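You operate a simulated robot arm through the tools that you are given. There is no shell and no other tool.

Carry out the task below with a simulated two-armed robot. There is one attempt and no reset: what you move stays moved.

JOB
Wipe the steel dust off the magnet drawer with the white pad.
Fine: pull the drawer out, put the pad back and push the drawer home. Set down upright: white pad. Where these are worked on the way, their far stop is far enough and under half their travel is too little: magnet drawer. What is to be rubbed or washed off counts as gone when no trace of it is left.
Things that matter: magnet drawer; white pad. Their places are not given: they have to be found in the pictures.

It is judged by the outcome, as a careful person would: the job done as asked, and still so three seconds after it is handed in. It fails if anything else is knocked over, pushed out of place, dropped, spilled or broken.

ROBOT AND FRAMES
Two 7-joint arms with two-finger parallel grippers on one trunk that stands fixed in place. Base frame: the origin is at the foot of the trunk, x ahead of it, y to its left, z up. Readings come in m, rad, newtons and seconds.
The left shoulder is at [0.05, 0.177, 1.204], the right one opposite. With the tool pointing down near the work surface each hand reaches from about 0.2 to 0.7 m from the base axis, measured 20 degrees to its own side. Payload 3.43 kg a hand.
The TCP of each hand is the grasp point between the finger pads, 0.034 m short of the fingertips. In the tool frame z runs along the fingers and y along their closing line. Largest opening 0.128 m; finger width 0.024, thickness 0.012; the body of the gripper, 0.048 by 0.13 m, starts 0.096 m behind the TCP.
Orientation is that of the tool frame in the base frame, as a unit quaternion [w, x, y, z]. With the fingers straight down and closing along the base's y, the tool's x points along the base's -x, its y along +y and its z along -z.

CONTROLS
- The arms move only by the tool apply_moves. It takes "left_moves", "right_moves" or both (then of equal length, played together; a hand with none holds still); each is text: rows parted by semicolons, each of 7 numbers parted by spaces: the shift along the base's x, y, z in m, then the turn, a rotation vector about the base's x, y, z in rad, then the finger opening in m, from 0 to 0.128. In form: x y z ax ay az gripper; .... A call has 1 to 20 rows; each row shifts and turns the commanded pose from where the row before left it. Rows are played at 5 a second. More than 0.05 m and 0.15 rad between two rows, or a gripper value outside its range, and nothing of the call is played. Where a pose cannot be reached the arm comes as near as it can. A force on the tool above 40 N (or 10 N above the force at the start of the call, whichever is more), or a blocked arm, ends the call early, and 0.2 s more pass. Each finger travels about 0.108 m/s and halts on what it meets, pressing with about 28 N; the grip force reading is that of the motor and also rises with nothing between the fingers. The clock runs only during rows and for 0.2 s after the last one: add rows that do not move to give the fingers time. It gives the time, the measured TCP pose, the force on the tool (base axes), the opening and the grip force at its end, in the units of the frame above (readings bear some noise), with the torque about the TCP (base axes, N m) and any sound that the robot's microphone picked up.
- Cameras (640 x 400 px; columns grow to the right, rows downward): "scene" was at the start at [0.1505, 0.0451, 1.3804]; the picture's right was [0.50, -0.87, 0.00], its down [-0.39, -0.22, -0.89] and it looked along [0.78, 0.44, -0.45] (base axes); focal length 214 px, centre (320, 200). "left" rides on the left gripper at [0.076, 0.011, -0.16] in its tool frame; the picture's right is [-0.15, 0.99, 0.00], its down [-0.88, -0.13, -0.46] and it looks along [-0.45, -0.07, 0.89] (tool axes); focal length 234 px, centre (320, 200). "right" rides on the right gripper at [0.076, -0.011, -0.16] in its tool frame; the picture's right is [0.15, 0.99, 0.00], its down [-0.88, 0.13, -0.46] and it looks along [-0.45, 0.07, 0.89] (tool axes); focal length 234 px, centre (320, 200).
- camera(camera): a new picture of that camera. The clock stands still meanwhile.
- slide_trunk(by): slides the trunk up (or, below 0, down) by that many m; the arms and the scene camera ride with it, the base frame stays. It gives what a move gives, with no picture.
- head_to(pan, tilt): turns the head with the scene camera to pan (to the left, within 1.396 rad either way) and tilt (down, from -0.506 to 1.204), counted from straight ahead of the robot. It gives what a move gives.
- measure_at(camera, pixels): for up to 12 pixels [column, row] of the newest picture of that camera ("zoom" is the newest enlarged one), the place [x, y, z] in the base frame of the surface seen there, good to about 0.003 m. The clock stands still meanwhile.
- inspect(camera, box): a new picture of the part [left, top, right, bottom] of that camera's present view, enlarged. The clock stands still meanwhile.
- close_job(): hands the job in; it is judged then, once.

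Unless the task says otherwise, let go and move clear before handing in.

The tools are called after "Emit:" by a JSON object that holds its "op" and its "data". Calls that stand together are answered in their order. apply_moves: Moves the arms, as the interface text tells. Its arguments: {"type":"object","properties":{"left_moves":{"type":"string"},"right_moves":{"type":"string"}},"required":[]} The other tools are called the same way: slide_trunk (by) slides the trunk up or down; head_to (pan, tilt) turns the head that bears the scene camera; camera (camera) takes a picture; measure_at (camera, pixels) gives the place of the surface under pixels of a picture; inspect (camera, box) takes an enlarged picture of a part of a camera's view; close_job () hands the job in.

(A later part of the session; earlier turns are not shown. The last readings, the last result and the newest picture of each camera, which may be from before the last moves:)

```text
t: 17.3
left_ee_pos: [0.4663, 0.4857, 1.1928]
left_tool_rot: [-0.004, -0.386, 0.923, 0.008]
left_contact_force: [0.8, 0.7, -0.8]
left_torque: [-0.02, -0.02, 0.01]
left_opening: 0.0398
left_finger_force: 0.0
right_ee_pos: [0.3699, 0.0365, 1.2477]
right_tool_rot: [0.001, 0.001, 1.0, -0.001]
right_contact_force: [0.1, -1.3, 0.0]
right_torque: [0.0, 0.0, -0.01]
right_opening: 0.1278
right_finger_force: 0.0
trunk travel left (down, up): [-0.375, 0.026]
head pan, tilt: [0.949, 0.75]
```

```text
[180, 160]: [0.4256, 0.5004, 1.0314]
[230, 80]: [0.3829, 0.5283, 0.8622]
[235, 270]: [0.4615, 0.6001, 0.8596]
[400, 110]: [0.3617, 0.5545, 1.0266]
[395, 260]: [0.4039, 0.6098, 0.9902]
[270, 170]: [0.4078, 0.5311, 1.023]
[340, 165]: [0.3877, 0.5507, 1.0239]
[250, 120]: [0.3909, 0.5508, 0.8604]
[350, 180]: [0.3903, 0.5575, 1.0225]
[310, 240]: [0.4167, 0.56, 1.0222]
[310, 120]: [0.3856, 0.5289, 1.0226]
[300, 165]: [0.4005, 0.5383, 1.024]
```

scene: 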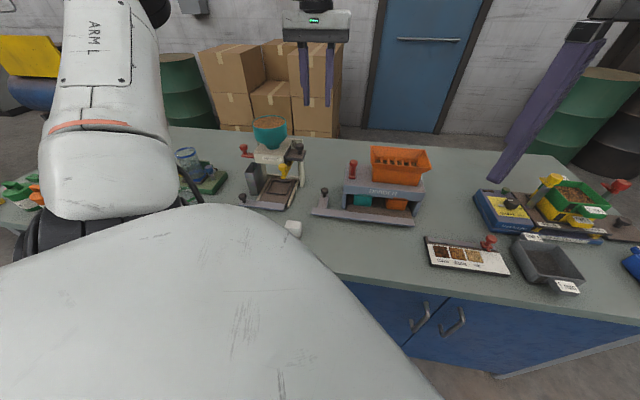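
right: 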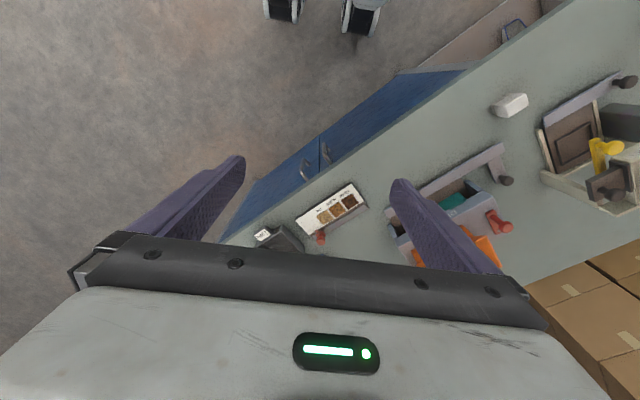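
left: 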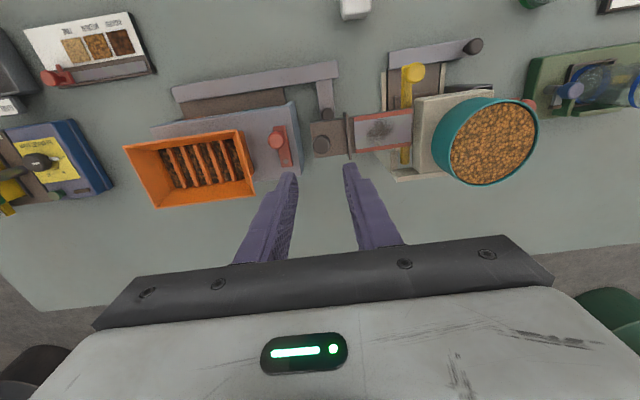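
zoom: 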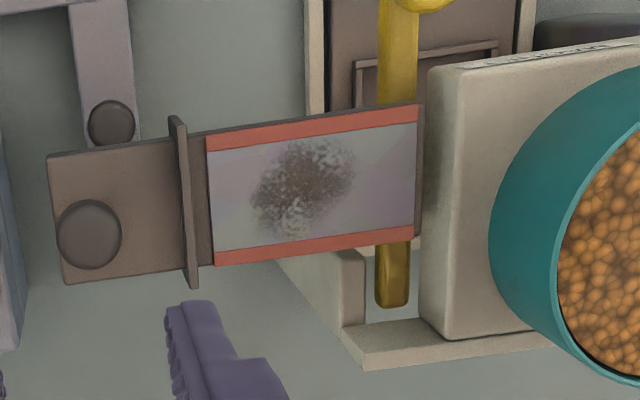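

The dust patch, at zoom (300,190), is centred near base (0.405,0.543) and spans about 4 × 3.5 cm. The pad is a block with its top at z 0.9055, and I'll move over it for a closer view.

Emit:
{"op": "apply_moves", "data": {"left_moves": "-0.04 -0.016 0 0 0 0 0.09; -0.04 -0.016 0 0 0 0 0.09; -0.04 -0.016 0 0 0 0 0.09; -0.04 -0.016 0 0 0 0 0.09; -0.036 -0.016 0 0 0 0 0.09; -0.02 -0.02 -0.04 0 0 0 0.09; 0 0 0 0 0 0 0.09"}}

Emit:
{"op": "camera", "data": {"camera": "left"}}

```text
t: 18.9
left_ee_pos: [0.2499, 0.3837, 1.1538]
left_tool_rot: [-0.003, -0.387, 0.922, 0.008]
left_contact_force: [0.2, -0.4, 0.3]
left_torque: [-0.01, 0.03, -0.01]
left_opening: 0.0897
left_finger_force: 0.0
right_ee_pos: [0.3714, 0.0355, 1.2486]
right_tool_rot: [0.0, 0.0, 1.0, -0.001]
right_contact_force: [0.1, 0.2, -0.1]
right_torque: [0.01, -0.01, 0.02]
right_opening: 0.128
right_finger_force: 0.0
trunk travel left (down, up): [-0.375, 0.026]
head pan, tilt: [0.949, 0.75]
```

```text
taken
```

left: 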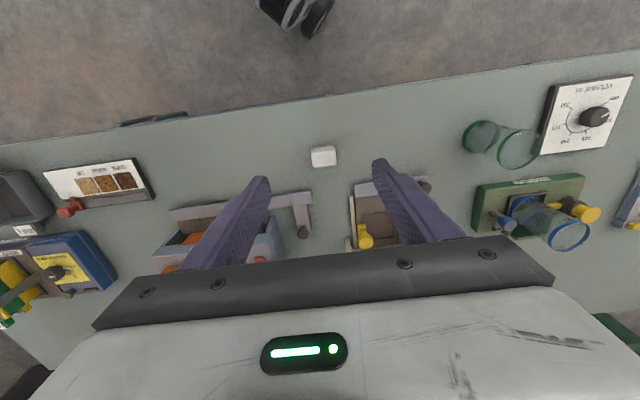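

The pad is at (323,155) between the fingers. I'll enlarge and measure its corners.

Emit:
{"op": "inspect", "data": {"camera": "left", "box": [295, 137, 351, 173]}}

Emit:
{"op": "measure_at", "data": {"camera": "zoom", "pixels": [[205, 160], [430, 130], [440, 260], [220, 290], [320, 210], [220, 310], [450, 280], [330, 330], [200, 130], [120, 200]]}}

```text
11.11 times, centred on (323, 155) of left
```

zoom: 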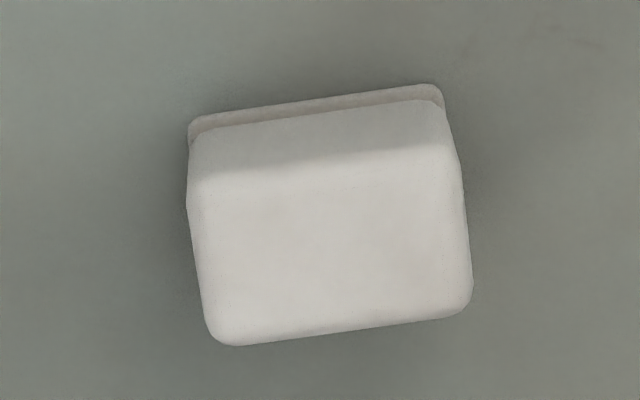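

```text
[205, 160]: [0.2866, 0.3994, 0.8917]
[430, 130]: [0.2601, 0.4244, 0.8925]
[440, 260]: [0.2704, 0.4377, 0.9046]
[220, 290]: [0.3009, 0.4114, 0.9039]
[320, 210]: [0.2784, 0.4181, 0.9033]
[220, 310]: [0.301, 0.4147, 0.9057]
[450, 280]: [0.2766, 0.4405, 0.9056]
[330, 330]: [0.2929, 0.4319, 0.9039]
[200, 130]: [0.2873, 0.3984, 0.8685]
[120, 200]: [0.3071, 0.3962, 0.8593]
```

The pad's edges line up with the tool's yaw. It measures about 42 mm along u and 30 mm across, with its top centre near (0.2815,0.423). I'll check nearby obstacles before lowering.

Emit:
{"op": "measure_at", "data": {"camera": "left", "pixels": [[312, 196], [295, 195], [270, 198], [305, 232], [358, 185], [357, 192], [426, 182]]}}

Emit:
{"op": "apply_moves", "data": {"left_moves": "0.0105 0.013 0 -0.0062 -0.0058 0 0.06; 0.0105 0.013 0 -0.0062 -0.0058 0 0.06; 0.0105 0.0133 -0.03 0 0 0 0.06; 0 0 -0.04 0 0 0 0.06; 0 0 -0.04 0 0 0 0.06; 0 0 0 0 0 0 0.06"}}

Emit:
{"op": "camera", "data": {"camera": "left"}}

```text
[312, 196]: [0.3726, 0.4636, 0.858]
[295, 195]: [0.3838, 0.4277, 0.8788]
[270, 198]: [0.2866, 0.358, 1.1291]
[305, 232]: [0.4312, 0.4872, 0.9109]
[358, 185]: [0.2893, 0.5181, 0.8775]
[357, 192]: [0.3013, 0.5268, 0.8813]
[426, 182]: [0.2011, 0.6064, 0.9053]
```

```text
t: 20.3
left_ee_pos: [0.282, 0.4232, 1.0419]
left_tool_rot: [-0.001, -0.386, 0.922, 0.0]
left_contact_force: [0.4, 0.2, 0.2]
left_torque: [-0.01, -0.03, 0.01]
left_opening: 0.0599
left_finger_force: 0.1
right_ee_pos: [0.3706, 0.0359, 1.2493]
right_tool_rot: [0.001, 0.0, 1.0, 0.0]
right_contact_force: [1.0, -0.1, -0.4]
right_torque: [-0.01, 0.0, 0.03]
right_opening: 0.128
right_finger_force: 0.0
trunk travel left (down, up): [-0.375, 0.026]
head pan, tilt: [0.949, 0.75]
```

```text
taken
```

left: 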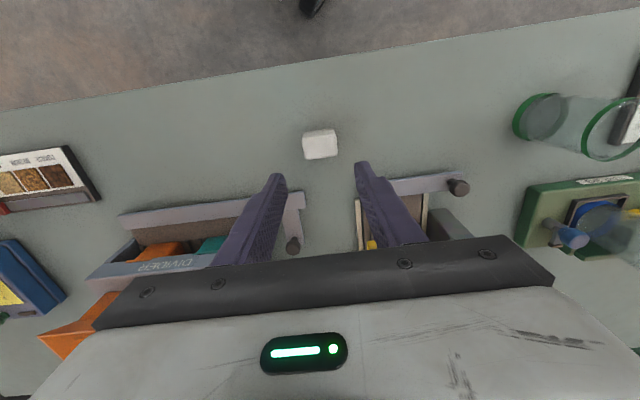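

The pad is still between the finger lines. I'll lower further and re-check centring.

Emit:
{"op": "apply_moves", "data": {"left_moves": "0 0 -0.03 0 0 0 0.06; 0 0 -0.03 0 0 0 0.06; 0 0 0 0 0 0 0.06"}}

Emit:
{"op": "camera", "data": {"camera": "left"}}

Emit:
{"op": "inspect", "data": {"camera": "left", "box": [260, 120, 388, 200]}}

Emit:
{"op": "measure_at", "data": {"camera": "zoom", "pixels": [[220, 150], [360, 130], [370, 195], [240, 215], [300, 175], [215, 130], [365, 110], [290, 130]]}}

```text
t: 21.1
left_ee_pos: [0.2821, 0.424, 0.9817]
left_tool_rot: [-0.001, -0.387, 0.922, 0.0]
left_contact_force: [0.2, 0.5, -0.5]
left_torque: [-0.02, 0.01, 0.0]
left_opening: 0.0599
left_finger_force: 0.1
right_ee_pos: [0.3716, 0.0353, 1.249]
right_tool_rot: [0.0, 0.0, 1.0, 0.0]
right_contact_force: [1.0, 0.6, 0.5]
right_torque: [0.0, -0.01, 0.01]
right_opening: 0.1283
right_finger_force: 0.1
trunk travel left (down, up): [-0.375, 0.026]
head pan, tilt: [0.949, 0.75]
```

```text
taken
```

left: 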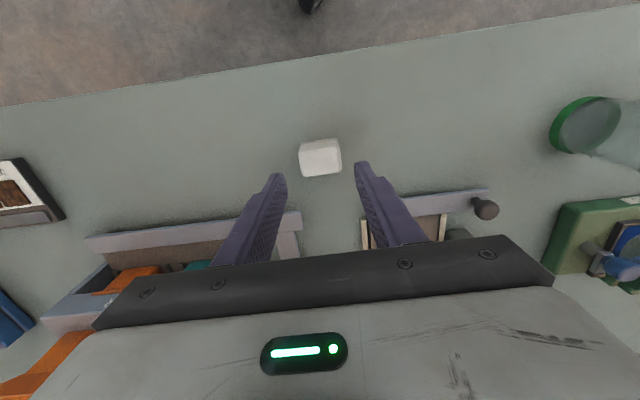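

```text
5.00 times, centred on (324, 160) of left
```

zoom: 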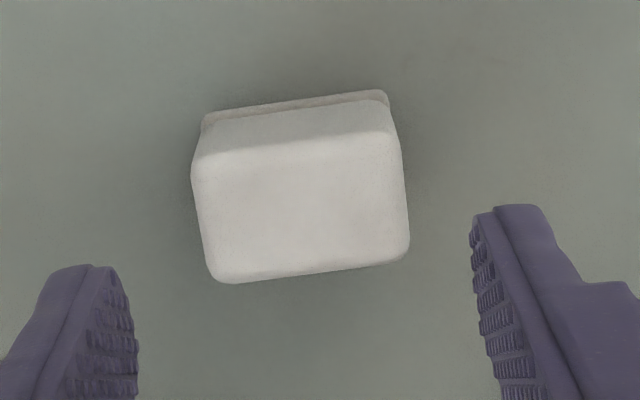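

```text
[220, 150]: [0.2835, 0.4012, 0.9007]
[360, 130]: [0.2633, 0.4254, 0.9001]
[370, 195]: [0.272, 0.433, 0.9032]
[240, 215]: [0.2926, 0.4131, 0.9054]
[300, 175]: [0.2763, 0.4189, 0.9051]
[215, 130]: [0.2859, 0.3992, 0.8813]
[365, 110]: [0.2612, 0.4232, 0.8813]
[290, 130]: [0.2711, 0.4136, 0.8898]
```

The pad top centre comes out at (0.283,0.4235), matching the TCP. I'll lower and close on it.

Emit:
{"op": "apply_moves", "data": {"left_moves": "0 0 -0.03 0 0 0 0.06; 0 0 -0.03 0 0 0 0.06; 0 0 -0.014 0 0 0 0.06; 0 0 0 0 0 0 0.06; 0 0 0 0 0 0 0.03; 0 0 0 0 0 0 0.03; 0 0 0 0 0 0 0.03"}}

Emit:
{"op": "camera", "data": {"camera": "left"}}

```text
t: 22.7
left_ee_pos: [0.2815, 0.4231, 0.9078]
left_tool_rot: [0.0, -0.387, 0.922, 0.0]
left_contact_force: [-0.3, 0.6, -0.2]
left_torque: [0.0, -0.01, -0.01]
left_opening: 0.0441
left_finger_force: 27.8
right_ee_pos: [0.3708, 0.0348, 1.2493]
right_tool_rot: [0.0, -0.001, 1.0, 0.001]
right_contact_force: [0.0, -0.5, -0.3]
right_torque: [-0.01, 0.01, 0.01]
right_opening: 0.1279
right_finger_force: 0.1
trunk travel left (down, up): [-0.375, 0.026]
head pan, tilt: [0.949, 0.75]
```

```text
taken
```

left: 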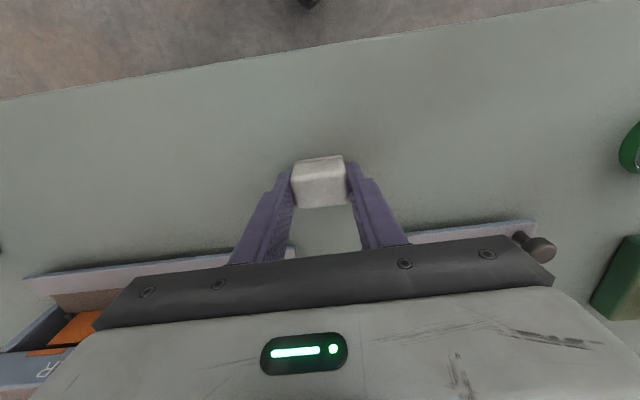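

The pad is gripped at 44 mm with its bottom about 49 mm below the TCP. I'll lift it and carry it over the dust patch, stopping above the plate to check.

Emit:
{"op": "apply_moves", "data": {"left_moves": "0 0 0.03 0 0 0 0.03; 0 0 0.045 0 0 0 0.03; 0 0 0.045 0 0 0 0.03; 0 0 0.045 0 0 0 0.03; 0 0 0.045 0 0 0 0.03; 0 0 0.04 0 0 0 0.03; 0.0246 0.0247 0 0 0 0 0.03; 0.0246 0.0247 0 0 0 0 0.03; 0.0246 0.0247 0 0 0 0 0.03; 0.0246 0.0247 0 0 0 0 0.03; 0.0245 0.0245 0 0 0 0 0.03; 0 0 0 0 0 0 0.03"}}

Emit:
{"op": "camera", "data": {"camera": "left"}}

Emit:
{"op": "inspect", "data": {"camera": "scene", "box": [250, 90, 330, 180]}}

```text
t: 25.3
left_ee_pos: [0.4038, 0.5472, 1.159]
left_tool_rot: [-0.001, -0.386, 0.922, -0.001]
left_contact_force: [-0.3, -1.1, -0.8]
left_torque: [0.03, -0.03, 0.0]
left_opening: 0.0302
left_finger_force: 0.1
right_ee_pos: [0.3703, 0.0361, 1.2495]
right_tool_rot: [0.0, 0.0, 1.0, -0.001]
right_contact_force: [-0.1, -0.9, 0.2]
right_torque: [-0.01, -0.02, -0.02]
right_opening: 0.1279
right_finger_force: 0.1
trunk travel left (down, up): [-0.375, 0.026]
head pan, tilt: [0.949, 0.75]
```

```text
taken
```

left: 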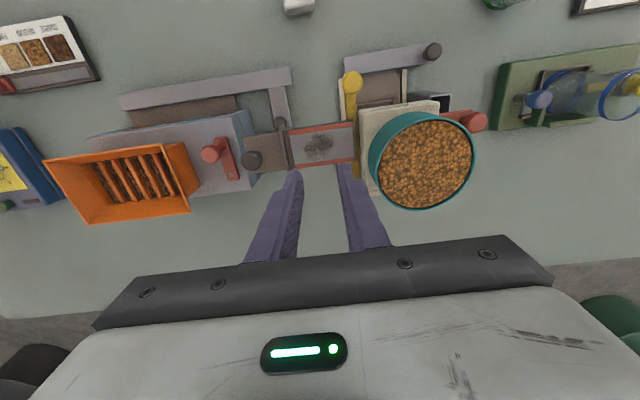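

```text
4.44 times, centred on (290, 135) of scene
```

zoom: 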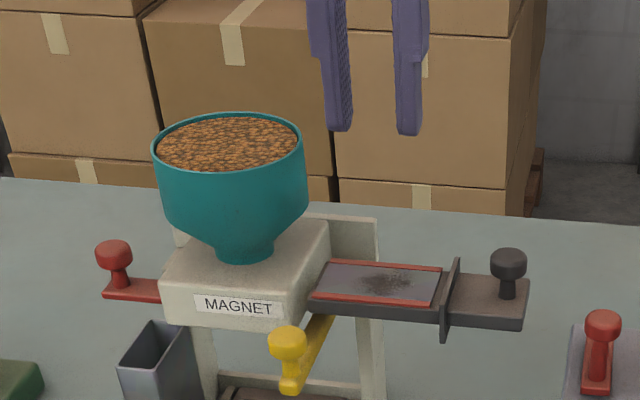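

The opening reads 0.030 with no grip force and the pad is still back on the bench at about (298,5), so it slipped out on lifting. I'll look at it there before doing anything else.

Emit:
{"op": "head_to", "data": {"pan": 0.95, "tilt": 0.9}}

Emit:
{"op": "camera", "data": {"camera": "scene"}}

Emit:
{"op": "inspect", "data": {"camera": "left", "box": [270, 0, 330, 40]}}

```text
t: 26.0
left_ee_pos: [0.4048, 0.5476, 1.1595]
left_tool_rot: [-0.001, -0.386, 0.922, 0.0]
left_contact_force: [-0.3, -0.2, -0.2]
left_torque: [0.03, 0.0, -0.01]
left_opening: 0.03
left_finger_force: 0.1
right_ee_pos: [0.3707, 0.0364, 1.25]
right_tool_rot: [0.0, 0.001, 1.0, 0.0]
right_contact_force: [-0.7, -1.0, 0.3]
right_torque: [0.03, -0.02, 0.01]
right_opening: 0.1282
right_finger_force: 0.0
trunk travel left (down, up): [-0.375, 0.026]
head pan, tilt: [0.949, 0.901]
```

```text
taken
```

scene: 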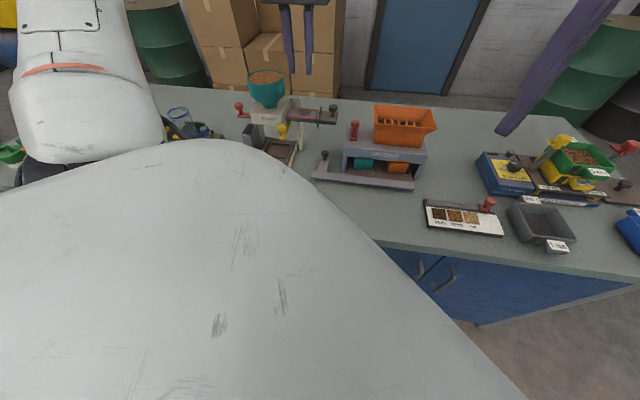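

```text
10.00 times, centred on (300, 20) of left
```

zoom: 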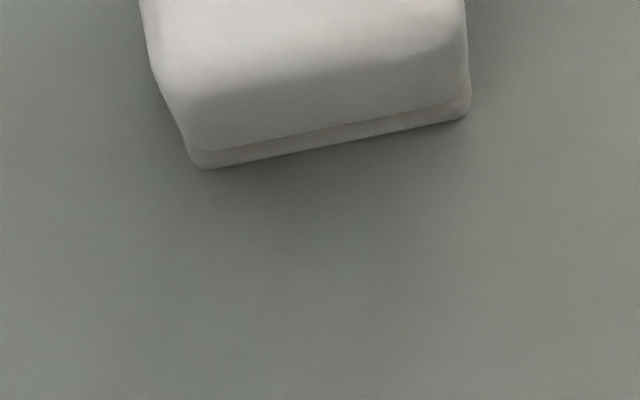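

The pad is upright and essentially where it was. I'll go back over it to measure and grip it lower and harder.

Emit:
{"op": "apply_moves", "data": {"left_moves": "-0.025 -0.0255 0 0 0 0 0.06; -0.025 -0.0255 0 0 0 0 0.06; -0.025 -0.0255 0 0 0 0 0.06; -0.025 -0.0255 0 0 0 0 0.06; -0.023 -0.0225 0 0 0 0 0.06; 0 0 -0.04 0 0 0 0.06; 0 0 -0.04 0 0 0 0.06; 0 0 -0.04 0 0 0 0.06; 0 0 -0.04 0 0 0 0.06; 0 0 -0.02 0 0 0 0.06; 0 0 0 0 0 0 0.06"}}

Emit:
{"op": "inspect", "data": {"camera": "left", "box": [260, 120, 388, 200]}}

Emit:
{"op": "measure_at", "data": {"camera": "zoom", "pixels": [[220, 150], [360, 130], [370, 195], [240, 215], [300, 175], [215, 130], [365, 110], [290, 130], [305, 208], [330, 220]]}}

Emit:
{"op": "camera", "data": {"camera": "right"}}

```text
t: 28.4
left_ee_pos: [0.2815, 0.4241, 0.9787]
left_tool_rot: [-0.001, -0.386, 0.922, -0.001]
left_contact_force: [0.2, -0.2, 0.5]
left_torque: [-0.01, 0.01, -0.02]
left_opening: 0.06
left_finger_force: 0.2
right_ee_pos: [0.3702, 0.0364, 1.2502]
right_tool_rot: [-0.001, 0.0, 1.0, 0.0]
right_contact_force: [1.0, 0.2, 0.5]
right_torque: [-0.02, -0.01, -0.01]
right_opening: 0.128
right_finger_force: 0.0
trunk travel left (down, up): [-0.375, 0.026]
head pan, tilt: [0.949, 0.901]
```

```text
5.00 times, centred on (324, 160) of left
```

zoom: 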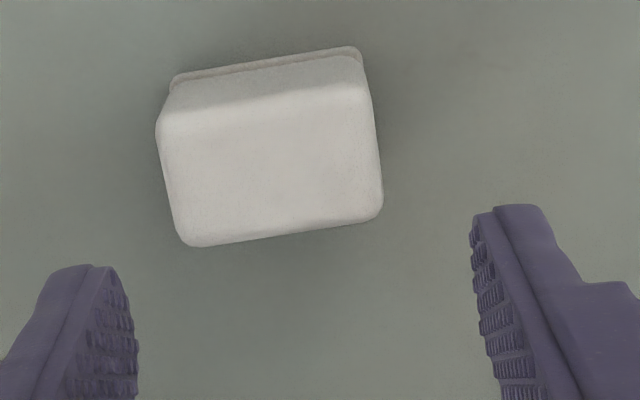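

```text
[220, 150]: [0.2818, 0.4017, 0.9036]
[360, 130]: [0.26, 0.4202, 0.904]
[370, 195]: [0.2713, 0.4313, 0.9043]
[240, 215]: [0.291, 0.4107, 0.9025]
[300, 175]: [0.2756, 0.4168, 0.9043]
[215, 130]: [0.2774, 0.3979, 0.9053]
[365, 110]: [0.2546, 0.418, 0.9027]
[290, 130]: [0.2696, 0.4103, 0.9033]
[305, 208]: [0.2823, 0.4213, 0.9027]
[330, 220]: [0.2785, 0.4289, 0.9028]
```

```text
taken
```

right: 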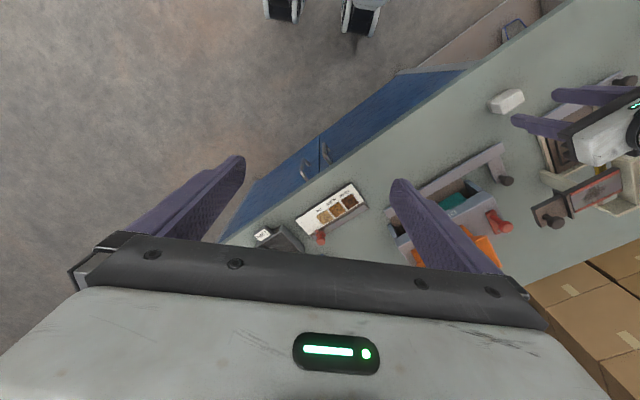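

The pad has shifted about 13 mm and is now centred near (0.278,0.411). I'll recentre on it, lower the tips close to the bench and squeeze fully.

Emit:
{"op": "apply_moves", "data": {"left_moves": "-0.0037 -0.0129 0 0 0 0 0.062; 0 0 -0.03 0 0 0 0.062; 0 0 -0.03 0 0 0 0.062; 0 0 -0.019 0 0 0 0.062; 0 0 0 0 0 0 0.062"}}

Emit:
{"op": "camera", "data": {"camera": "left"}}

Emit:
{"op": "inspect", "data": {"camera": "left", "box": [240, 120, 400, 220]}}

```text
t: 29.6
left_ee_pos: [0.2782, 0.4104, 0.8983]
left_tool_rot: [-0.001, -0.386, 0.922, 0.0]
left_contact_force: [0.0, 0.0, 0.3]
left_torque: [0.01, -0.01, -0.01]
left_opening: 0.062
left_finger_force: 0.1
right_ee_pos: [0.371, 0.0362, 1.2494]
right_tool_rot: [0.0, 0.0, 1.0, -0.001]
right_contact_force: [-0.1, 0.0, 1.1]
right_torque: [-0.02, 0.02, -0.01]
right_opening: 0.128
right_finger_force: 0.1
trunk travel left (down, up): [-0.375, 0.026]
head pan, tilt: [0.949, 0.901]
```

```text
taken
```

left: 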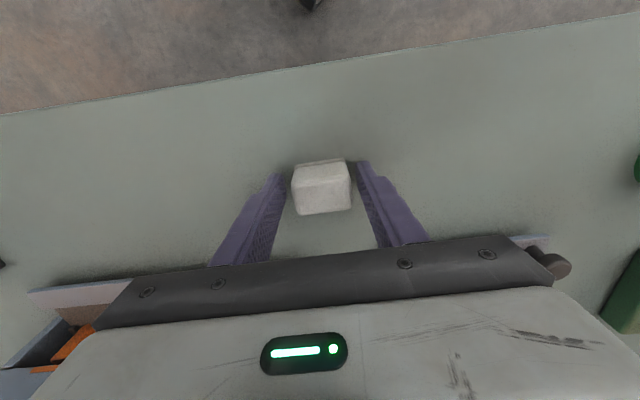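

```text
4.00 times, centred on (320, 170) of left
```

zoom: 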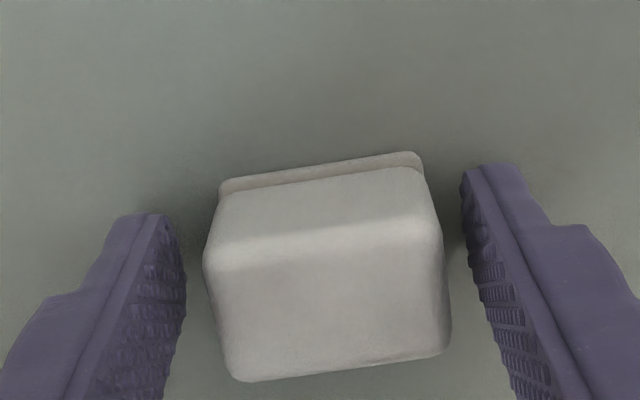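

The fingers straddle the pad evenly. I'll close fully and lift only slightly to test the grip.

Emit:
{"op": "apply_moves", "data": {"left_moves": "0 0 0 0 0 0 0.0; 0 0 0 0 0 0 0.0; 0 0 0 0 0 0 0.0; 0 0 0 0 0 0 0.0; 0 0 0.005 0 0 0 0; 0 0 0.005 0 0 0 0; 0 0 0.005 0 0 0 0; 0 0 0.005 0 0 0 0; 0 0 0 0 0 0 0"}}

Emit:
{"op": "inspect", "data": {"camera": "left", "box": [240, 120, 400, 220]}}

Emit:
{"op": "inspect", "data": {"camera": "right", "box": [480, 70, 640, 170]}}

```text
t: 31.6
left_ee_pos: [0.2785, 0.4102, 0.9198]
left_tool_rot: [-0.001, -0.386, 0.923, 0.0]
left_contact_force: [0.1, -0.2, -0.4]
left_torque: [-0.01, -0.01, 0.0]
left_opening: 0.0444
left_finger_force: 27.9
right_ee_pos: [0.3705, 0.0364, 1.249]
right_tool_rot: [0.0, 0.0, 1.0, 0.0]
right_contact_force: [-0.1, 0.1, 0.1]
right_torque: [0.0, 0.0, -0.02]
right_opening: 0.1278
right_finger_force: 0.1
trunk travel left (down, up): [-0.375, 0.026]
head pan, tilt: [0.949, 0.901]
```

```text
4.00 times, centred on (320, 170) of left
```

zoom: 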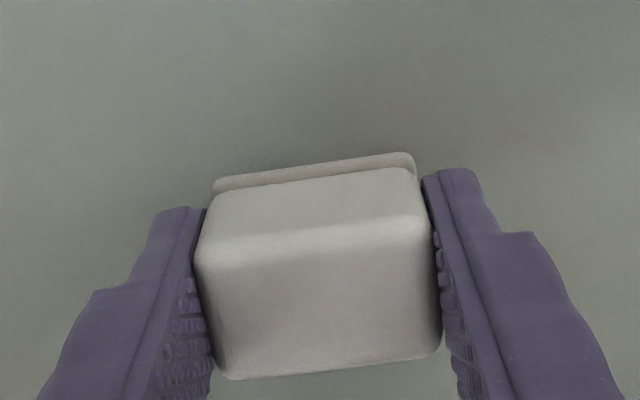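

```text
4.00 times, centred on (560, 120) of right
```

zoom: 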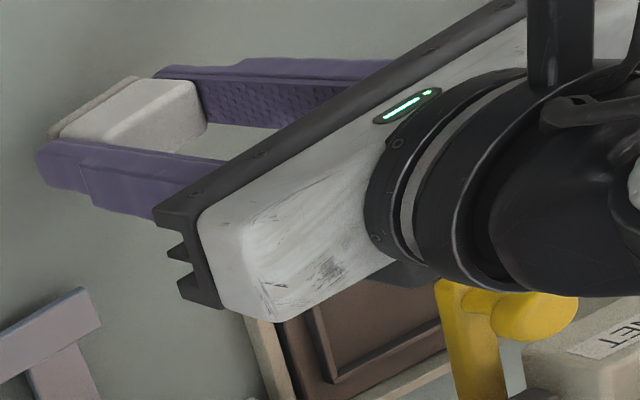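

The grip holds: 27.9 N and the pad rose with the hand. I'll lift slowly and check again.

Emit:
{"op": "apply_moves", "data": {"left_moves": "0 0 0.015 0 0 0 0; 0 0 0.02 0 0 0 0; 0 0 0.025 0 0 0 0; 0 0 0.025 0 0 0 0; 0 0 0.025 0 0 0 0; 0 0 0.025 0 0 0 0; 0 0 0.025 0 0 0 0; 0 0 0.025 0 0 0 0; 0 0 0.025 0 0 0 0; 0 0 0.015 0 0 0 0; 0 0 0 0 0 0 0"}}

Emit:
{"op": "camera", "data": {"camera": "left"}}

```text
t: 34.0
left_ee_pos: [0.2778, 0.411, 1.1443]
left_tool_rot: [-0.002, -0.387, 0.922, -0.001]
left_contact_force: [-0.4, 0.1, -0.6]
left_torque: [0.01, 0.03, -0.01]
left_opening: 0.0443
left_finger_force: 28.2
right_ee_pos: [0.3703, 0.036, 1.2485]
right_tool_rot: [0.0, 0.0, 1.0, 0.0]
right_contact_force: [0.3, -0.5, -0.6]
right_torque: [0.04, -0.02, -0.03]
right_opening: 0.1282
right_finger_force: 0.1
trunk travel left (down, up): [-0.375, 0.026]
head pan, tilt: [0.949, 0.901]
```

```text
taken
```

left: 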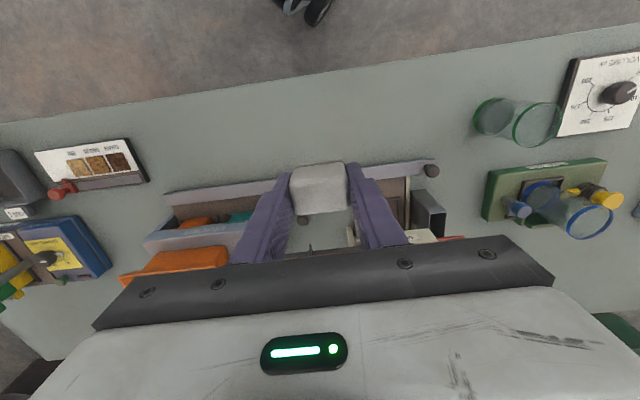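

The pad is held securely at z 1.144. I'll carry it over the dust patch and turn the head back to see it.

Emit:
{"op": "apply_moves", "data": {"left_moves": "0.0181 0.0194 0 0 0 0 0; 0.0181 0.0194 0 0 0 0 0; 0.0181 0.0194 0 0 0 0 0; 0.0181 0.0194 0 0 0 0 0; 0.0181 0.0194 0 0 0 0 0; 0.0181 0.0194 0 0 0 0 0; 0.018 0.019 0 0 0 0 0; 0 0 -0.02 0 0 0 0; 0 0 -0.02 0 0 0 0; 0 0 0 0 0 0 0"}}

Emit:
{"op": "head_to", "data": {"pan": 0.95, "tilt": 0.65}}

Emit:
{"op": "camera", "data": {"camera": "scene"}}

Emit:
{"op": "camera", "data": {"camera": "left"}}

Emit:
{"op": "inspect", "data": {"camera": "left", "box": [260, 90, 420, 220]}}

```text
t: 36.2
left_ee_pos: [0.4056, 0.5449, 1.1043]
left_tool_rot: [-0.001, -0.386, 0.922, 0.0]
left_contact_force: [-0.4, -0.5, 0.8]
left_torque: [0.0, 0.01, 0.0]
left_opening: 0.0443
left_finger_force: 27.8
right_ee_pos: [0.3704, 0.0353, 1.2492]
right_tool_rot: [0.0, -0.001, 1.0, 0.0]
right_contact_force: [1.6, 0.2, 0.6]
right_torque: [0.0, -0.02, 0.02]
right_opening: 0.1281
right_finger_force: 0.0
trunk travel left (down, up): [-0.375, 0.026]
head pan, tilt: [0.949, 0.901]
```

```text
t: 37.0
left_ee_pos: [0.405, 0.5449, 1.1048]
left_tool_rot: [-0.001, -0.387, 0.922, 0.0]
left_contact_force: [-0.1, -0.2, -0.5]
left_torque: [-0.02, -0.02, -0.03]
left_opening: 0.0445
left_finger_force: 27.8
right_ee_pos: [0.3701, 0.0366, 1.2493]
right_tool_rot: [0.0, 0.0, 1.0, 0.0]
right_contact_force: [0.6, 1.0, 0.6]
right_torque: [0.0, -0.02, -0.01]
right_opening: 0.1279
right_finger_force: 0.0
trunk travel left (down, up): [-0.375, 0.026]
head pan, tilt: [0.949, 0.649]
```

```text
taken
```

scene: 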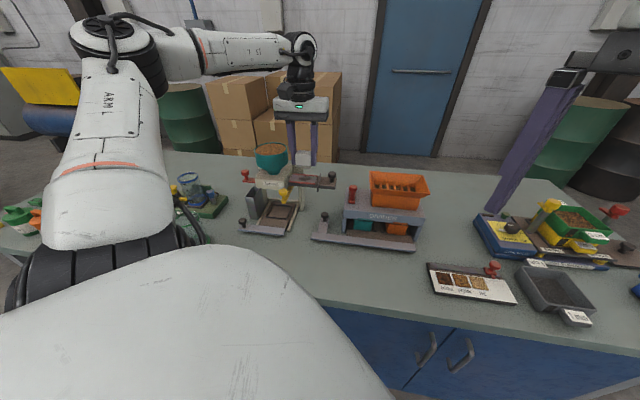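

```text
taken
```

left: 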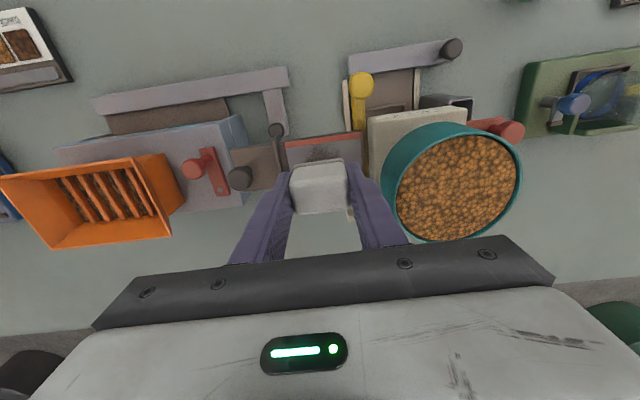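

```text
3.08 times, centred on (340, 155) of left
```

zoom: 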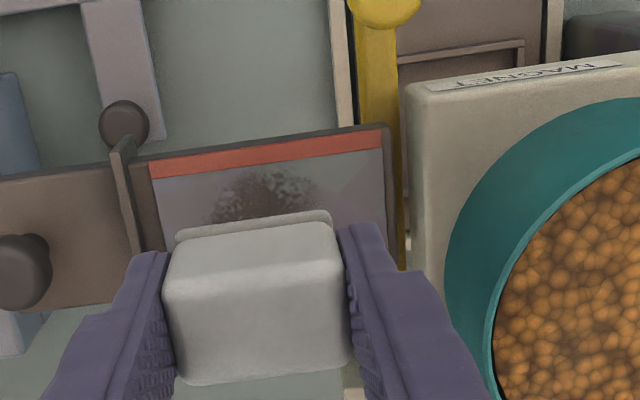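

Emit:
{"op": "inspect", "data": {"camera": "scene", "box": [255, 115, 345, 215]}}

```text
4.00 times, centred on (300, 165) of scene
```

zoom: 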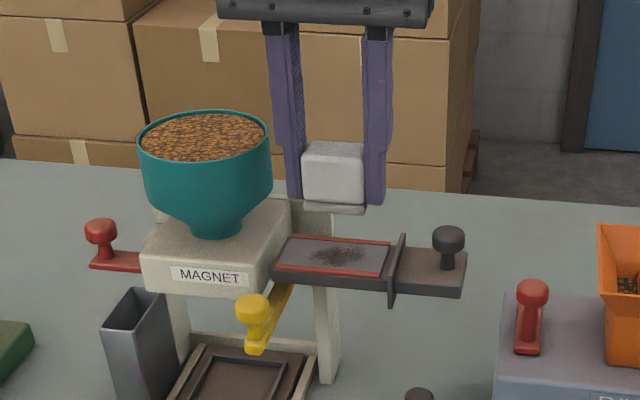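

The pad sits directly over the dust with the fingers clear of the front plate and housing. I'll lower toward contact, with small steps at the end.

Emit:
{"op": "apply_moves", "data": {"left_moves": "0 0 -0.015 0 0 0 0; 0 0 -0.015 0 0 0 0; 0 0 -0.005 0 0 0 0; 0 0 -0.003 0 0 0 0; 0 0 -0.002 0 0 0 0; 0 0 0 0 0 0 0"}}

Emit:
{"op": "inspect", "data": {"camera": "scene", "box": [255, 115, 345, 215]}}

```text
t: 38.4
left_ee_pos: [0.4048, 0.5456, 1.0633]
left_tool_rot: [-0.001, -0.387, 0.922, 0.0]
left_contact_force: [-0.6, 0.5, -0.4]
left_torque: [0.02, 0.0, 0.0]
left_opening: 0.0443
left_finger_force: 27.9
right_ee_pos: [0.3706, 0.0363, 1.2497]
right_tool_rot: [0.0, 0.001, 1.0, 0.0]
right_contact_force: [-0.1, 0.0, 0.1]
right_torque: [0.03, -0.03, 0.0]
right_opening: 0.128
right_finger_force: 0.1
trunk travel left (down, up): [-0.375, 0.026]
head pan, tilt: [0.949, 0.649]
```

```text
4.00 times, centred on (300, 165) of scene
```

zoom: 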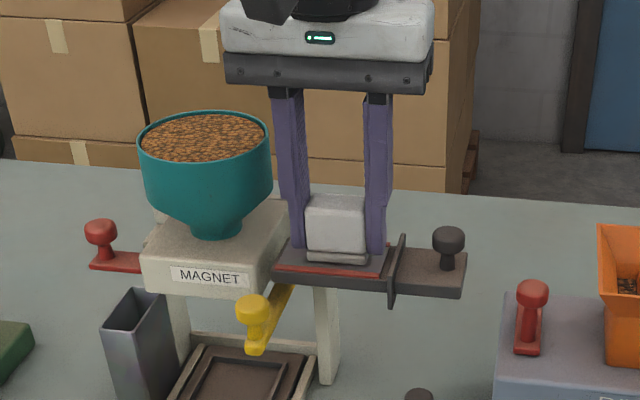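

The pad is just above the plate with no force yet. I'll go down in 1 mm steps.

Emit:
{"op": "apply_moves", "data": {"left_moves": "0 0 -0.001 0 0 0 0; 0 0 -0.001 0 0 0 0; 0 0 0 0 0 0 0"}}

```text
t: 39.2
left_ee_pos: [0.4051, 0.5462, 1.0627]
left_tool_rot: [0.0, -0.386, 0.922, 0.0]
left_contact_force: [-0.3, 0.7, 1.4]
left_torque: [0.04, 0.01, 0.03]
left_opening: 0.0443
left_finger_force: 28.3
right_ee_pos: [0.371, 0.036, 1.2504]
right_tool_rot: [0.0, 0.0, 1.0, 0.0]
right_contact_force: [0.3, -0.9, -0.5]
right_torque: [0.01, -0.01, 0.0]
right_opening: 0.128
right_finger_force: 0.0
trunk travel left (down, up): [-0.375, 0.026]
head pan, tilt: [0.949, 0.649]
```

Emit:
{"op": "apply_moves", "data": {"left_moves": "0 0 -0.001 0 0 0 0; 0 0 -0.001 0 0 0 0; 0 0 0 0 0 0 0"}}

```text
t: 40.0
left_ee_pos: [0.4051, 0.5453, 1.0625]
left_tool_rot: [0.002, -0.386, 0.922, 0.0]
left_contact_force: [0.7, 3.4, 15.3]
left_torque: [0.1, 0.08, -0.04]
left_opening: 0.0442
left_finger_force: 27.7
right_ee_pos: [0.3702, 0.0344, 1.2489]
right_tool_rot: [0.0, 0.0, 1.0, 0.001]
right_contact_force: [0.4, -0.3, 0.3]
right_torque: [-0.02, -0.04, 0.03]
right_opening: 0.1279
right_finger_force: 0.1
trunk travel left (down, up): [-0.375, 0.026]
head pan, tilt: [0.949, 0.649]
```

Contact is at about 15 N. I'll ease off slightly and rub back and forth along v, across the drawer, so the drawer doesn't slide.

Emit:
{"op": "apply_moves", "data": {"left_moves": "0 0 0.0006 0 0 0 0; 0.005 0.005 0 0 0 0 0; 0.005 0.005 0 0 0 0 0; -0.005 -0.005 0 0 0 0 0; -0.005 -0.005 0 0 0 0 0; -0.005 -0.005 0 0 0 0 0; -0.005 -0.005 0 0 0 0 0; 0.005 0.005 0 0 0 0 0; 0.005 0.005 0 0 0 0 0; 0.005 0.005 0 0 0 0 0; 0.005 0.005 0 0 0 0 0; -0.005 -0.005 0 0 0 0 0; -0.005 -0.005 0 0 0 0 0; -0.005 -0.005 0 0 0 0 0; -0.005 -0.005 0 0 0 0 0; 0.005 0.005 0 0 0 0 0; 0.005 0.005 0 0 0 0 0; 0 0 0 0 0 0 0"}}

Emit:
{"op": "inspect", "data": {"camera": "scene", "box": [255, 115, 345, 215]}}

Emit:
{"op": "inspect", "data": {"camera": "left", "box": [240, 90, 420, 220]}}

```text
t: 43.8
left_ee_pos: [0.404, 0.5435, 1.0616]
left_tool_rot: [-0.001, -0.386, 0.922, 0.0]
left_contact_force: [-4.5, -3.5, 14.6]
left_torque: [-0.17, 0.12, 0.0]
left_opening: 0.0444
left_finger_force: 27.7
right_ee_pos: [0.37, 0.0346, 1.2494]
right_tool_rot: [0.0, 0.0, 1.0, 0.0]
right_contact_force: [0.3, 0.4, 0.2]
right_torque: [-0.01, -0.03, 0.04]
right_opening: 0.1279
right_finger_force: 0.1
trunk travel left (down, up): [-0.375, 0.026]
head pan, tilt: [0.949, 0.649]
```

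```text
4.00 times, centred on (300, 165) of scene
```

zoom: 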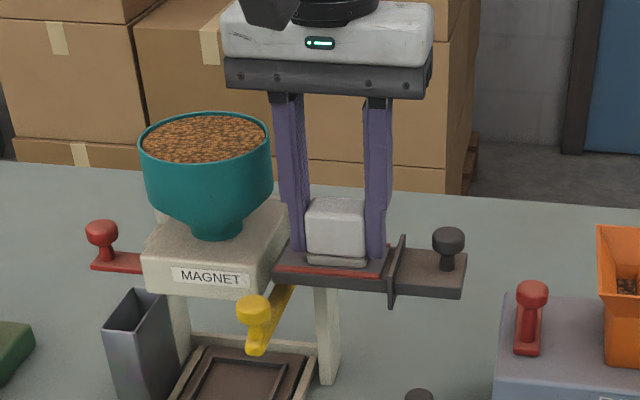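

```text
3.08 times, centred on (330, 155) of left
```

zoom: 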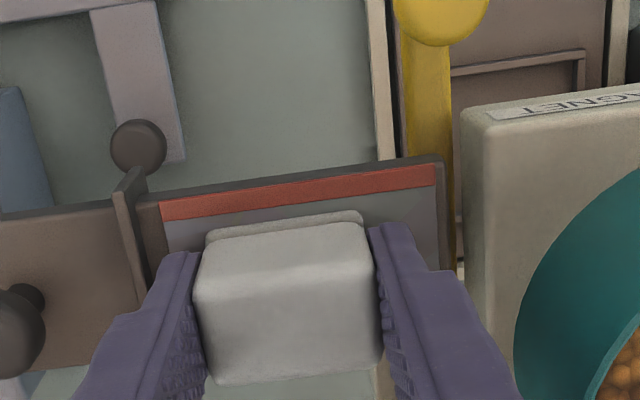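

The front of the plate already looks clean. I'll lift off 5 cm and move aside to see what is left.

Emit:
{"op": "apply_moves", "data": {"left_moves": "0 0 0.01 0 0 0 0; 0 0 0.03 0 0 0 0; 0 0 0.03 0 0 0 0; 0.03 0.03 0.01 0 0 0 0; 0.0 0.0 0 0 0 0 0"}}

Emit:
{"op": "inspect", "data": {"camera": "scene", "box": [255, 115, 345, 215]}}

Emit:
{"op": "inspect", "data": {"camera": "left", "box": [240, 60, 420, 190]}}

```text
t: 45.0
left_ee_pos: [0.4346, 0.5758, 1.1426]
left_tool_rot: [-0.001, -0.386, 0.922, -0.001]
left_contact_force: [-0.1, -0.4, 0.0]
left_torque: [0.0, -0.04, 0.01]
left_opening: 0.0443
left_finger_force: 27.7
right_ee_pos: [0.3699, 0.0356, 1.2498]
right_tool_rot: [-0.001, 0.0, 1.0, 0.001]
right_contact_force: [-0.1, -0.2, 0.4]
right_torque: [0.01, 0.01, 0.01]
right_opening: 0.1281
right_finger_force: 0.0
trunk travel left (down, up): [-0.375, 0.026]
head pan, tilt: [0.949, 0.649]
```

```text
4.00 times, centred on (300, 165) of scene
```

zoom: 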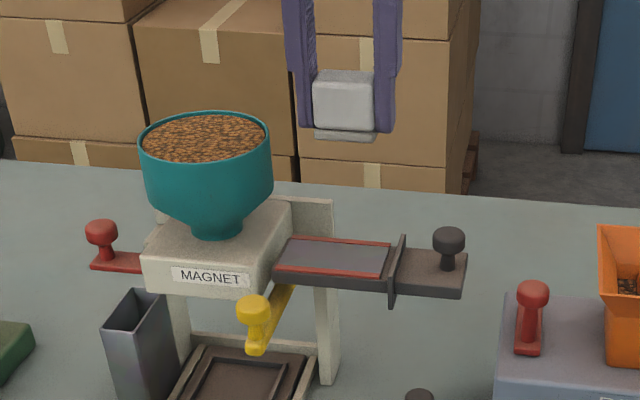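

```text
3.08 times, centred on (330, 125) of left
```

zoom: 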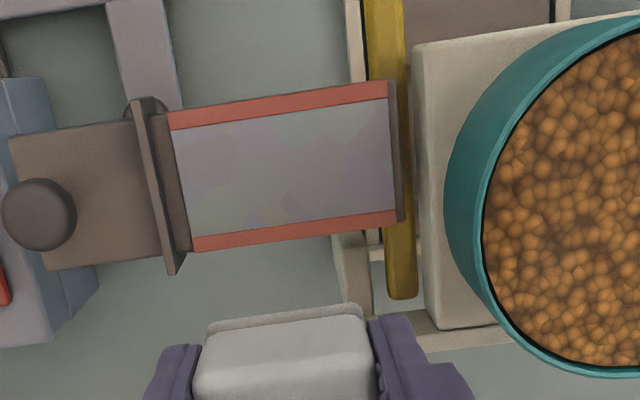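

The plate looks clean in both views. I'll zoom in tightly to look for faint traces.

Emit:
{"op": "inspect", "data": {"camera": "left", "box": [268, 80, 360, 145]}}

Emit:
{"op": "inspect", "data": {"camera": "scene", "box": [285, 160, 335, 200]}}

```text
6.15 times, centred on (314, 112) of left
```

zoom: 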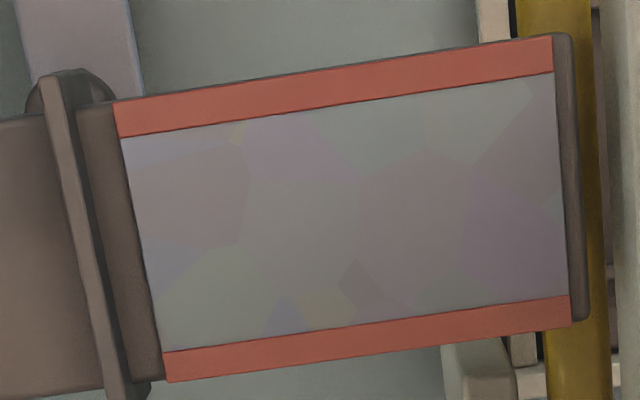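

```text
10.00 times, centred on (310, 180) of scene
```

zoom: 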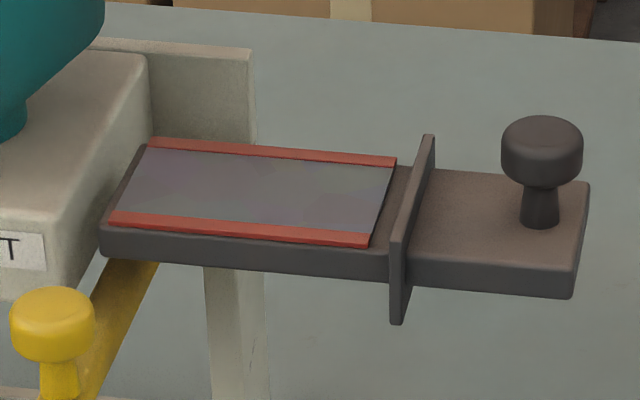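

No grains remain visible, only the plate's metal tint. For safety I'll make one more light pass with slight offsets along u.

Emit:
{"op": "apply_moves", "data": {"left_moves": "-0.015 -0.015 0 0 0 0 0; -0.0175 -0.013 0 0 0 0 0; 0 0 -0.03 0 0 0 0; 0 0 -0.03 0 0 0 0; 0 0 -0.015 0 0 0 0; 0 0 -0.005 0 0 0 0; 0 0 -0.0015 0 0 0 0; 0 0 -0.0015 0 0 0 0; 0 0 0 0 0 0 0"}}

```text
t: 47.0
left_ee_pos: [0.4026, 0.5472, 1.0613]
left_tool_rot: [0.004, -0.387, 0.922, 0.001]
left_contact_force: [-0.2, 6.5, 25.3]
left_torque: [0.2, 0.14, 0.0]
left_opening: 0.0442
left_finger_force: 28.2
right_ee_pos: [0.369, 0.0344, 1.2515]
right_tool_rot: [0.0, 0.0, 1.0, 0.001]
right_contact_force: [-0.1, 0.4, -0.5]
right_torque: [0.03, -0.02, 0.01]
right_opening: 0.1284
right_finger_force: 0.1
trunk travel left (down, up): [-0.375, 0.026]
head pan, tilt: [0.949, 0.649]
```

The force is 25 N, more than needed. I'll ease up and rub.

Emit:
{"op": "apply_moves", "data": {"left_moves": "0 0 0.001 0 0 0 0; 0 0 0.0008 0 0 0 0; 0.005 0.005 0 0 0 0 0; 0.005 0.005 0 0 0 0 0; -0.005 -0.005 0 0 0 0 0; -0.005 -0.005 0 0 0 0 0; -0.005 -0.005 0 0 0 0 0; -0.005 -0.005 0 0 0 0 0; 0.005 0.005 0 0 0 0 0; 0.005 0.005 0 0 0 0 0; 0 0 0.003 0 0 0 0; 0.0035 -0.0035 0.002 0 0 0 0; 0 0 0 0 0 0 0"}}

```text
t: 49.8
left_ee_pos: [0.4049, 0.544, 1.0636]
left_tool_rot: [-0.001, -0.387, 0.922, -0.001]
left_contact_force: [0.0, 0.0, -0.1]
left_torque: [-0.01, -0.03, -0.01]
left_opening: 0.0441
left_finger_force: 28.1
right_ee_pos: [0.371, 0.037, 1.2511]
right_tool_rot: [0.0, 0.0, 1.0, 0.001]
right_contact_force: [-0.1, 0.0, -0.1]
right_torque: [0.0, -0.02, -0.01]
right_opening: 0.128
right_finger_force: 0.0
trunk travel left (down, up): [-0.375, 0.026]
head pan, tilt: [0.949, 0.649]
```

Emit:
{"op": "apply_moves", "data": {"left_moves": "0.003 -0.003 0 0 0 0 0; 0 0 -0.0015 0 0 0 0; 0 0 -0.0012 0 0 0 0; 0.005 0.005 0 0 0 0 0; 0.005 0.005 0 0 0 0 0; -0.005 -0.005 0 0 0 0 0; -0.005 -0.005 0 0 0 0 0; -0.005 -0.005 0 0 0 0 0; -0.005 -0.005 0 0 0 0 0; 0.005 0.005 0 0 0 0 0; 0.005 0.005 0 0 0 0 0; 0 0 0 0 0 0 0"}}

```text
t: 52.4
left_ee_pos: [0.4085, 0.5413, 1.0618]
left_tool_rot: [-0.001, -0.386, 0.922, -0.001]
left_contact_force: [-0.6, -0.4, -0.7]
left_torque: [0.0, -0.03, 0.02]
left_opening: 0.0443
left_finger_force: 27.4
right_ee_pos: [0.3705, 0.0362, 1.249]
right_tool_rot: [0.0, 0.0, 1.0, 0.0]
right_contact_force: [0.3, 1.1, 0.6]
right_torque: [0.0, 0.02, -0.01]
right_opening: 0.1281
right_finger_force: 0.1
trunk travel left (down, up): [-0.375, 0.026]
head pan, tilt: [0.949, 0.649]
```

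There is no contact force now, so the pad has slid up in the grip slightly. I'll press a little more and repeat the strokes.

Emit:
{"op": "apply_moves", "data": {"left_moves": "0 0 -0.001 0 0 0 0; 0 0 -0.001 0 0 0 0; 0 0 0 0 0 0 0"}}

```text
t: 53.2
left_ee_pos: [0.4088, 0.5404, 1.0618]
left_tool_rot: [0.001, -0.386, 0.922, 0.0]
left_contact_force: [-0.3, 0.3, 7.6]
left_torque: [0.05, 0.0, 0.06]
left_opening: 0.0443
left_finger_force: 27.9
right_ee_pos: [0.3706, 0.0363, 1.2504]
right_tool_rot: [0.0, 0.0, 1.0, 0.0]
right_contact_force: [-0.5, -0.2, -0.1]
right_torque: [0.02, 0.01, 0.01]
right_opening: 0.1276
right_finger_force: 0.0
trunk travel left (down, up): [-0.375, 0.026]
head pan, tilt: [0.949, 0.649]
```

Emit:
{"op": "apply_moves", "data": {"left_moves": "0.005 0.005 0 0 0 0 0; 0.005 0.005 0 0 0 0 0; -0.005 -0.005 0 0 0 0 0; -0.005 -0.005 0 0 0 0 0; -0.005 -0.005 0 0 0 0 0; -0.005 -0.005 0 0 0 0 0; 0.005 0.005 0 0 0 0 0; 0.005 0.005 0 0 0 0 0; 0 0 0.01 0 0 0 0; 0 0 0.03 0 0 0 0; 0 0 0.03 0 0 0 0; 0.026 0.034 0.01 0 0 0 0; 0 0 0 0 0 0 0"}}

Emit:
{"op": "inspect", "data": {"camera": "left", "box": [258, 75, 370, 150]}}

Emit:
{"op": "inspect", "data": {"camera": "scene", "box": [255, 115, 345, 215]}}

Emit:
{"op": "inspect", "data": {"camera": "scene", "box": [285, 160, 335, 200]}}

```text
t: 56.0
left_ee_pos: [0.4348, 0.5746, 1.1412]
left_tool_rot: [-0.001, -0.386, 0.922, -0.002]
left_contact_force: [-0.1, 0.1, -0.1]
left_torque: [-0.03, -0.01, -0.03]
left_opening: 0.0445
left_finger_force: 28.5
right_ee_pos: [0.37, 0.0368, 1.2488]
right_tool_rot: [0.0, 0.0, 1.0, 0.0]
right_contact_force: [0.1, -0.4, 0.4]
right_torque: [0.01, 0.01, -0.01]
right_opening: 0.1282
right_finger_force: 0.0
trunk travel left (down, up): [-0.375, 0.026]
head pan, tilt: [0.949, 0.649]
```

```text
5.33 times, centred on (314, 112) of left
```

zoom: 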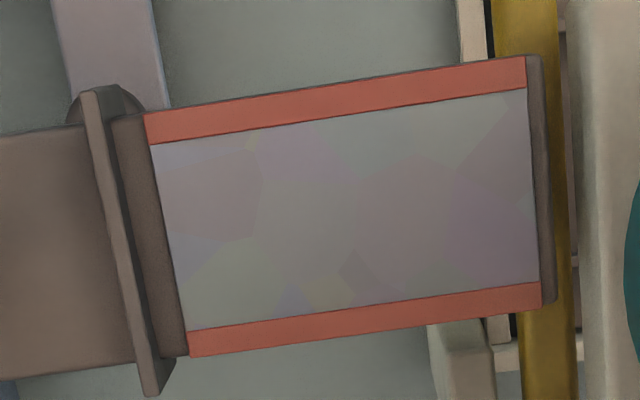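

```text
4.00 times, centred on (300, 165) of scene
```

zoom: 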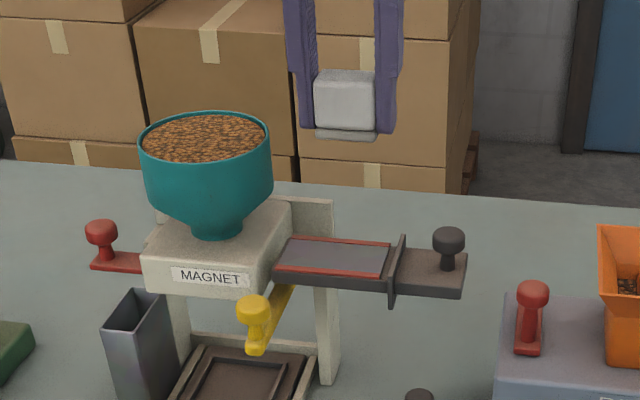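

```text
10.00 times, centred on (310, 180) of scene
```

zoom: 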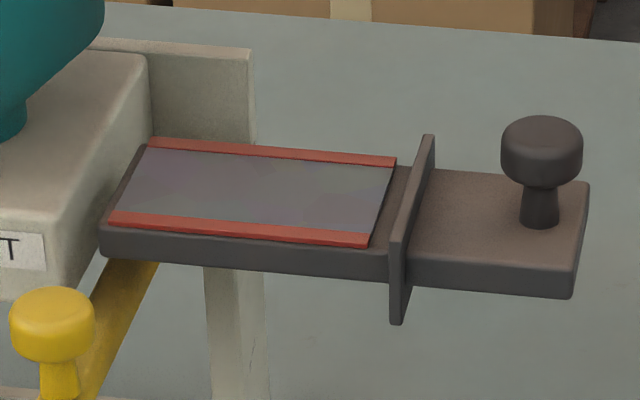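

The plate is spotless: the tint facets are unchanged between passes. I'll carry the pad back to its original spot, (0.2825,0.423).

Emit:
{"op": "apply_moves", "data": {"left_moves": "-0.0218 -0.0217 0 0 0 0 0; -0.0218 -0.0217 0 0 0 0 0; -0.0218 -0.0217 0 0 0 0 0; -0.0218 -0.0217 0 0 0 0 0; -0.0218 -0.0217 0 0 0 0 0; -0.0218 -0.0217 0 0 0 0 0; -0.0215 -0.0214 0 0 0 0 0; 0 0 -0.03 0 0 0 0; 0 0 -0.03 0 0 0 0; 0 0 -0.03 0 0 0 0; 0 0 -0.03 0 0 0 0; 0 0 -0.03 0 0 0 0; 0 0 -0.03 0 0 0 0; 0 0 -0.03 0 0 0 0; 0 0 -0.01 0 0 0 0; 0 0 -0.01 0 0 0 0; 0 0 -0.005 0 0 0 0; 0 0 0 0 0 0 0"}}

Emit:
{"op": "camera", "data": {"camera": "left"}}

```text
t: 59.8
left_ee_pos: [0.2823, 0.4238, 0.9054]
left_tool_rot: [-0.001, -0.386, 0.922, 0.0]
left_contact_force: [0.3, -0.5, -0.9]
left_torque: [0.01, 0.01, 0.03]
left_opening: 0.0441
left_finger_force: 27.6
right_ee_pos: [0.3713, 0.0354, 1.2494]
right_tool_rot: [0.0, 0.0, 1.0, 0.0]
right_contact_force: [0.3, 0.1, 0.8]
right_torque: [0.01, 0.0, 0.05]
right_opening: 0.1282
right_finger_force: 0.0
trunk travel left (down, up): [-0.375, 0.026]
head pan, tilt: [0.949, 0.649]
```

```text
taken
```

left: 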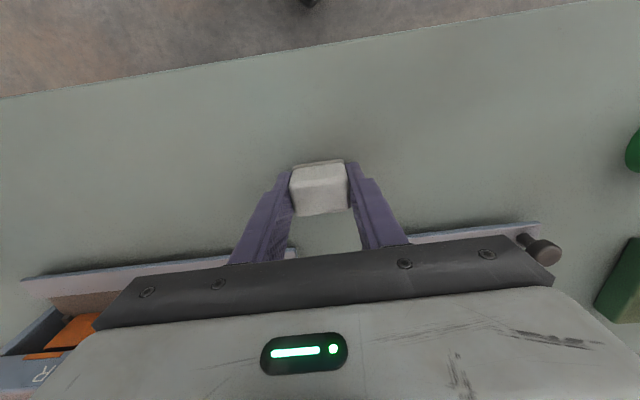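

The pad hovers just above its place. I'll lower in small steps until I feel the bench.

Emit:
{"op": "apply_moves", "data": {"left_moves": "0 0 -0.003 0 0 0 0; 0 0 -0.002 0 0 0 0; 0 0 -0.0015 0 0 0 0; 0 0 0 0 0 0 0"}}

```text
t: 60.8
left_ee_pos: [0.2834, 0.4232, 0.8985]
left_tool_rot: [-0.001, -0.386, 0.922, -0.001]
left_contact_force: [0.1, 0.6, 0.6]
left_torque: [-0.01, -0.03, 0.01]
left_opening: 0.0445
left_finger_force: 28.4
right_ee_pos: [0.3712, 0.036, 1.2491]
right_tool_rot: [0.0, 0.001, 1.0, 0.0]
right_contact_force: [-0.3, 0.7, 0.0]
right_torque: [0.01, 0.01, 0.01]
right_opening: 0.1281
right_finger_force: 0.1
trunk travel left (down, up): [-0.375, 0.026]
head pan, tilt: [0.949, 0.649]
```

Emit:
{"op": "apply_moves", "data": {"left_moves": "0 0 -0.001 0 0 0 0; 0 0 -0.001 0 0 0 0; 0 0 0 0 0 0 0"}}

```text
t: 61.6
left_ee_pos: [0.2823, 0.4236, 0.8975]
left_tool_rot: [0.0, -0.386, 0.922, 0.0]
left_contact_force: [-1.8, 1.0, 14.0]
left_torque: [0.06, -0.01, -0.01]
left_opening: 0.0444
left_finger_force: 28.1
right_ee_pos: [0.37, 0.0343, 1.2499]
right_tool_rot: [0.0, 0.0, 1.0, 0.001]
right_contact_force: [0.3, -0.9, 0.2]
right_torque: [-0.01, 0.03, -0.04]
right_opening: 0.1281
right_finger_force: 0.0
trunk travel left (down, up): [-0.375, 0.026]
head pan, tilt: [0.949, 0.649]
```

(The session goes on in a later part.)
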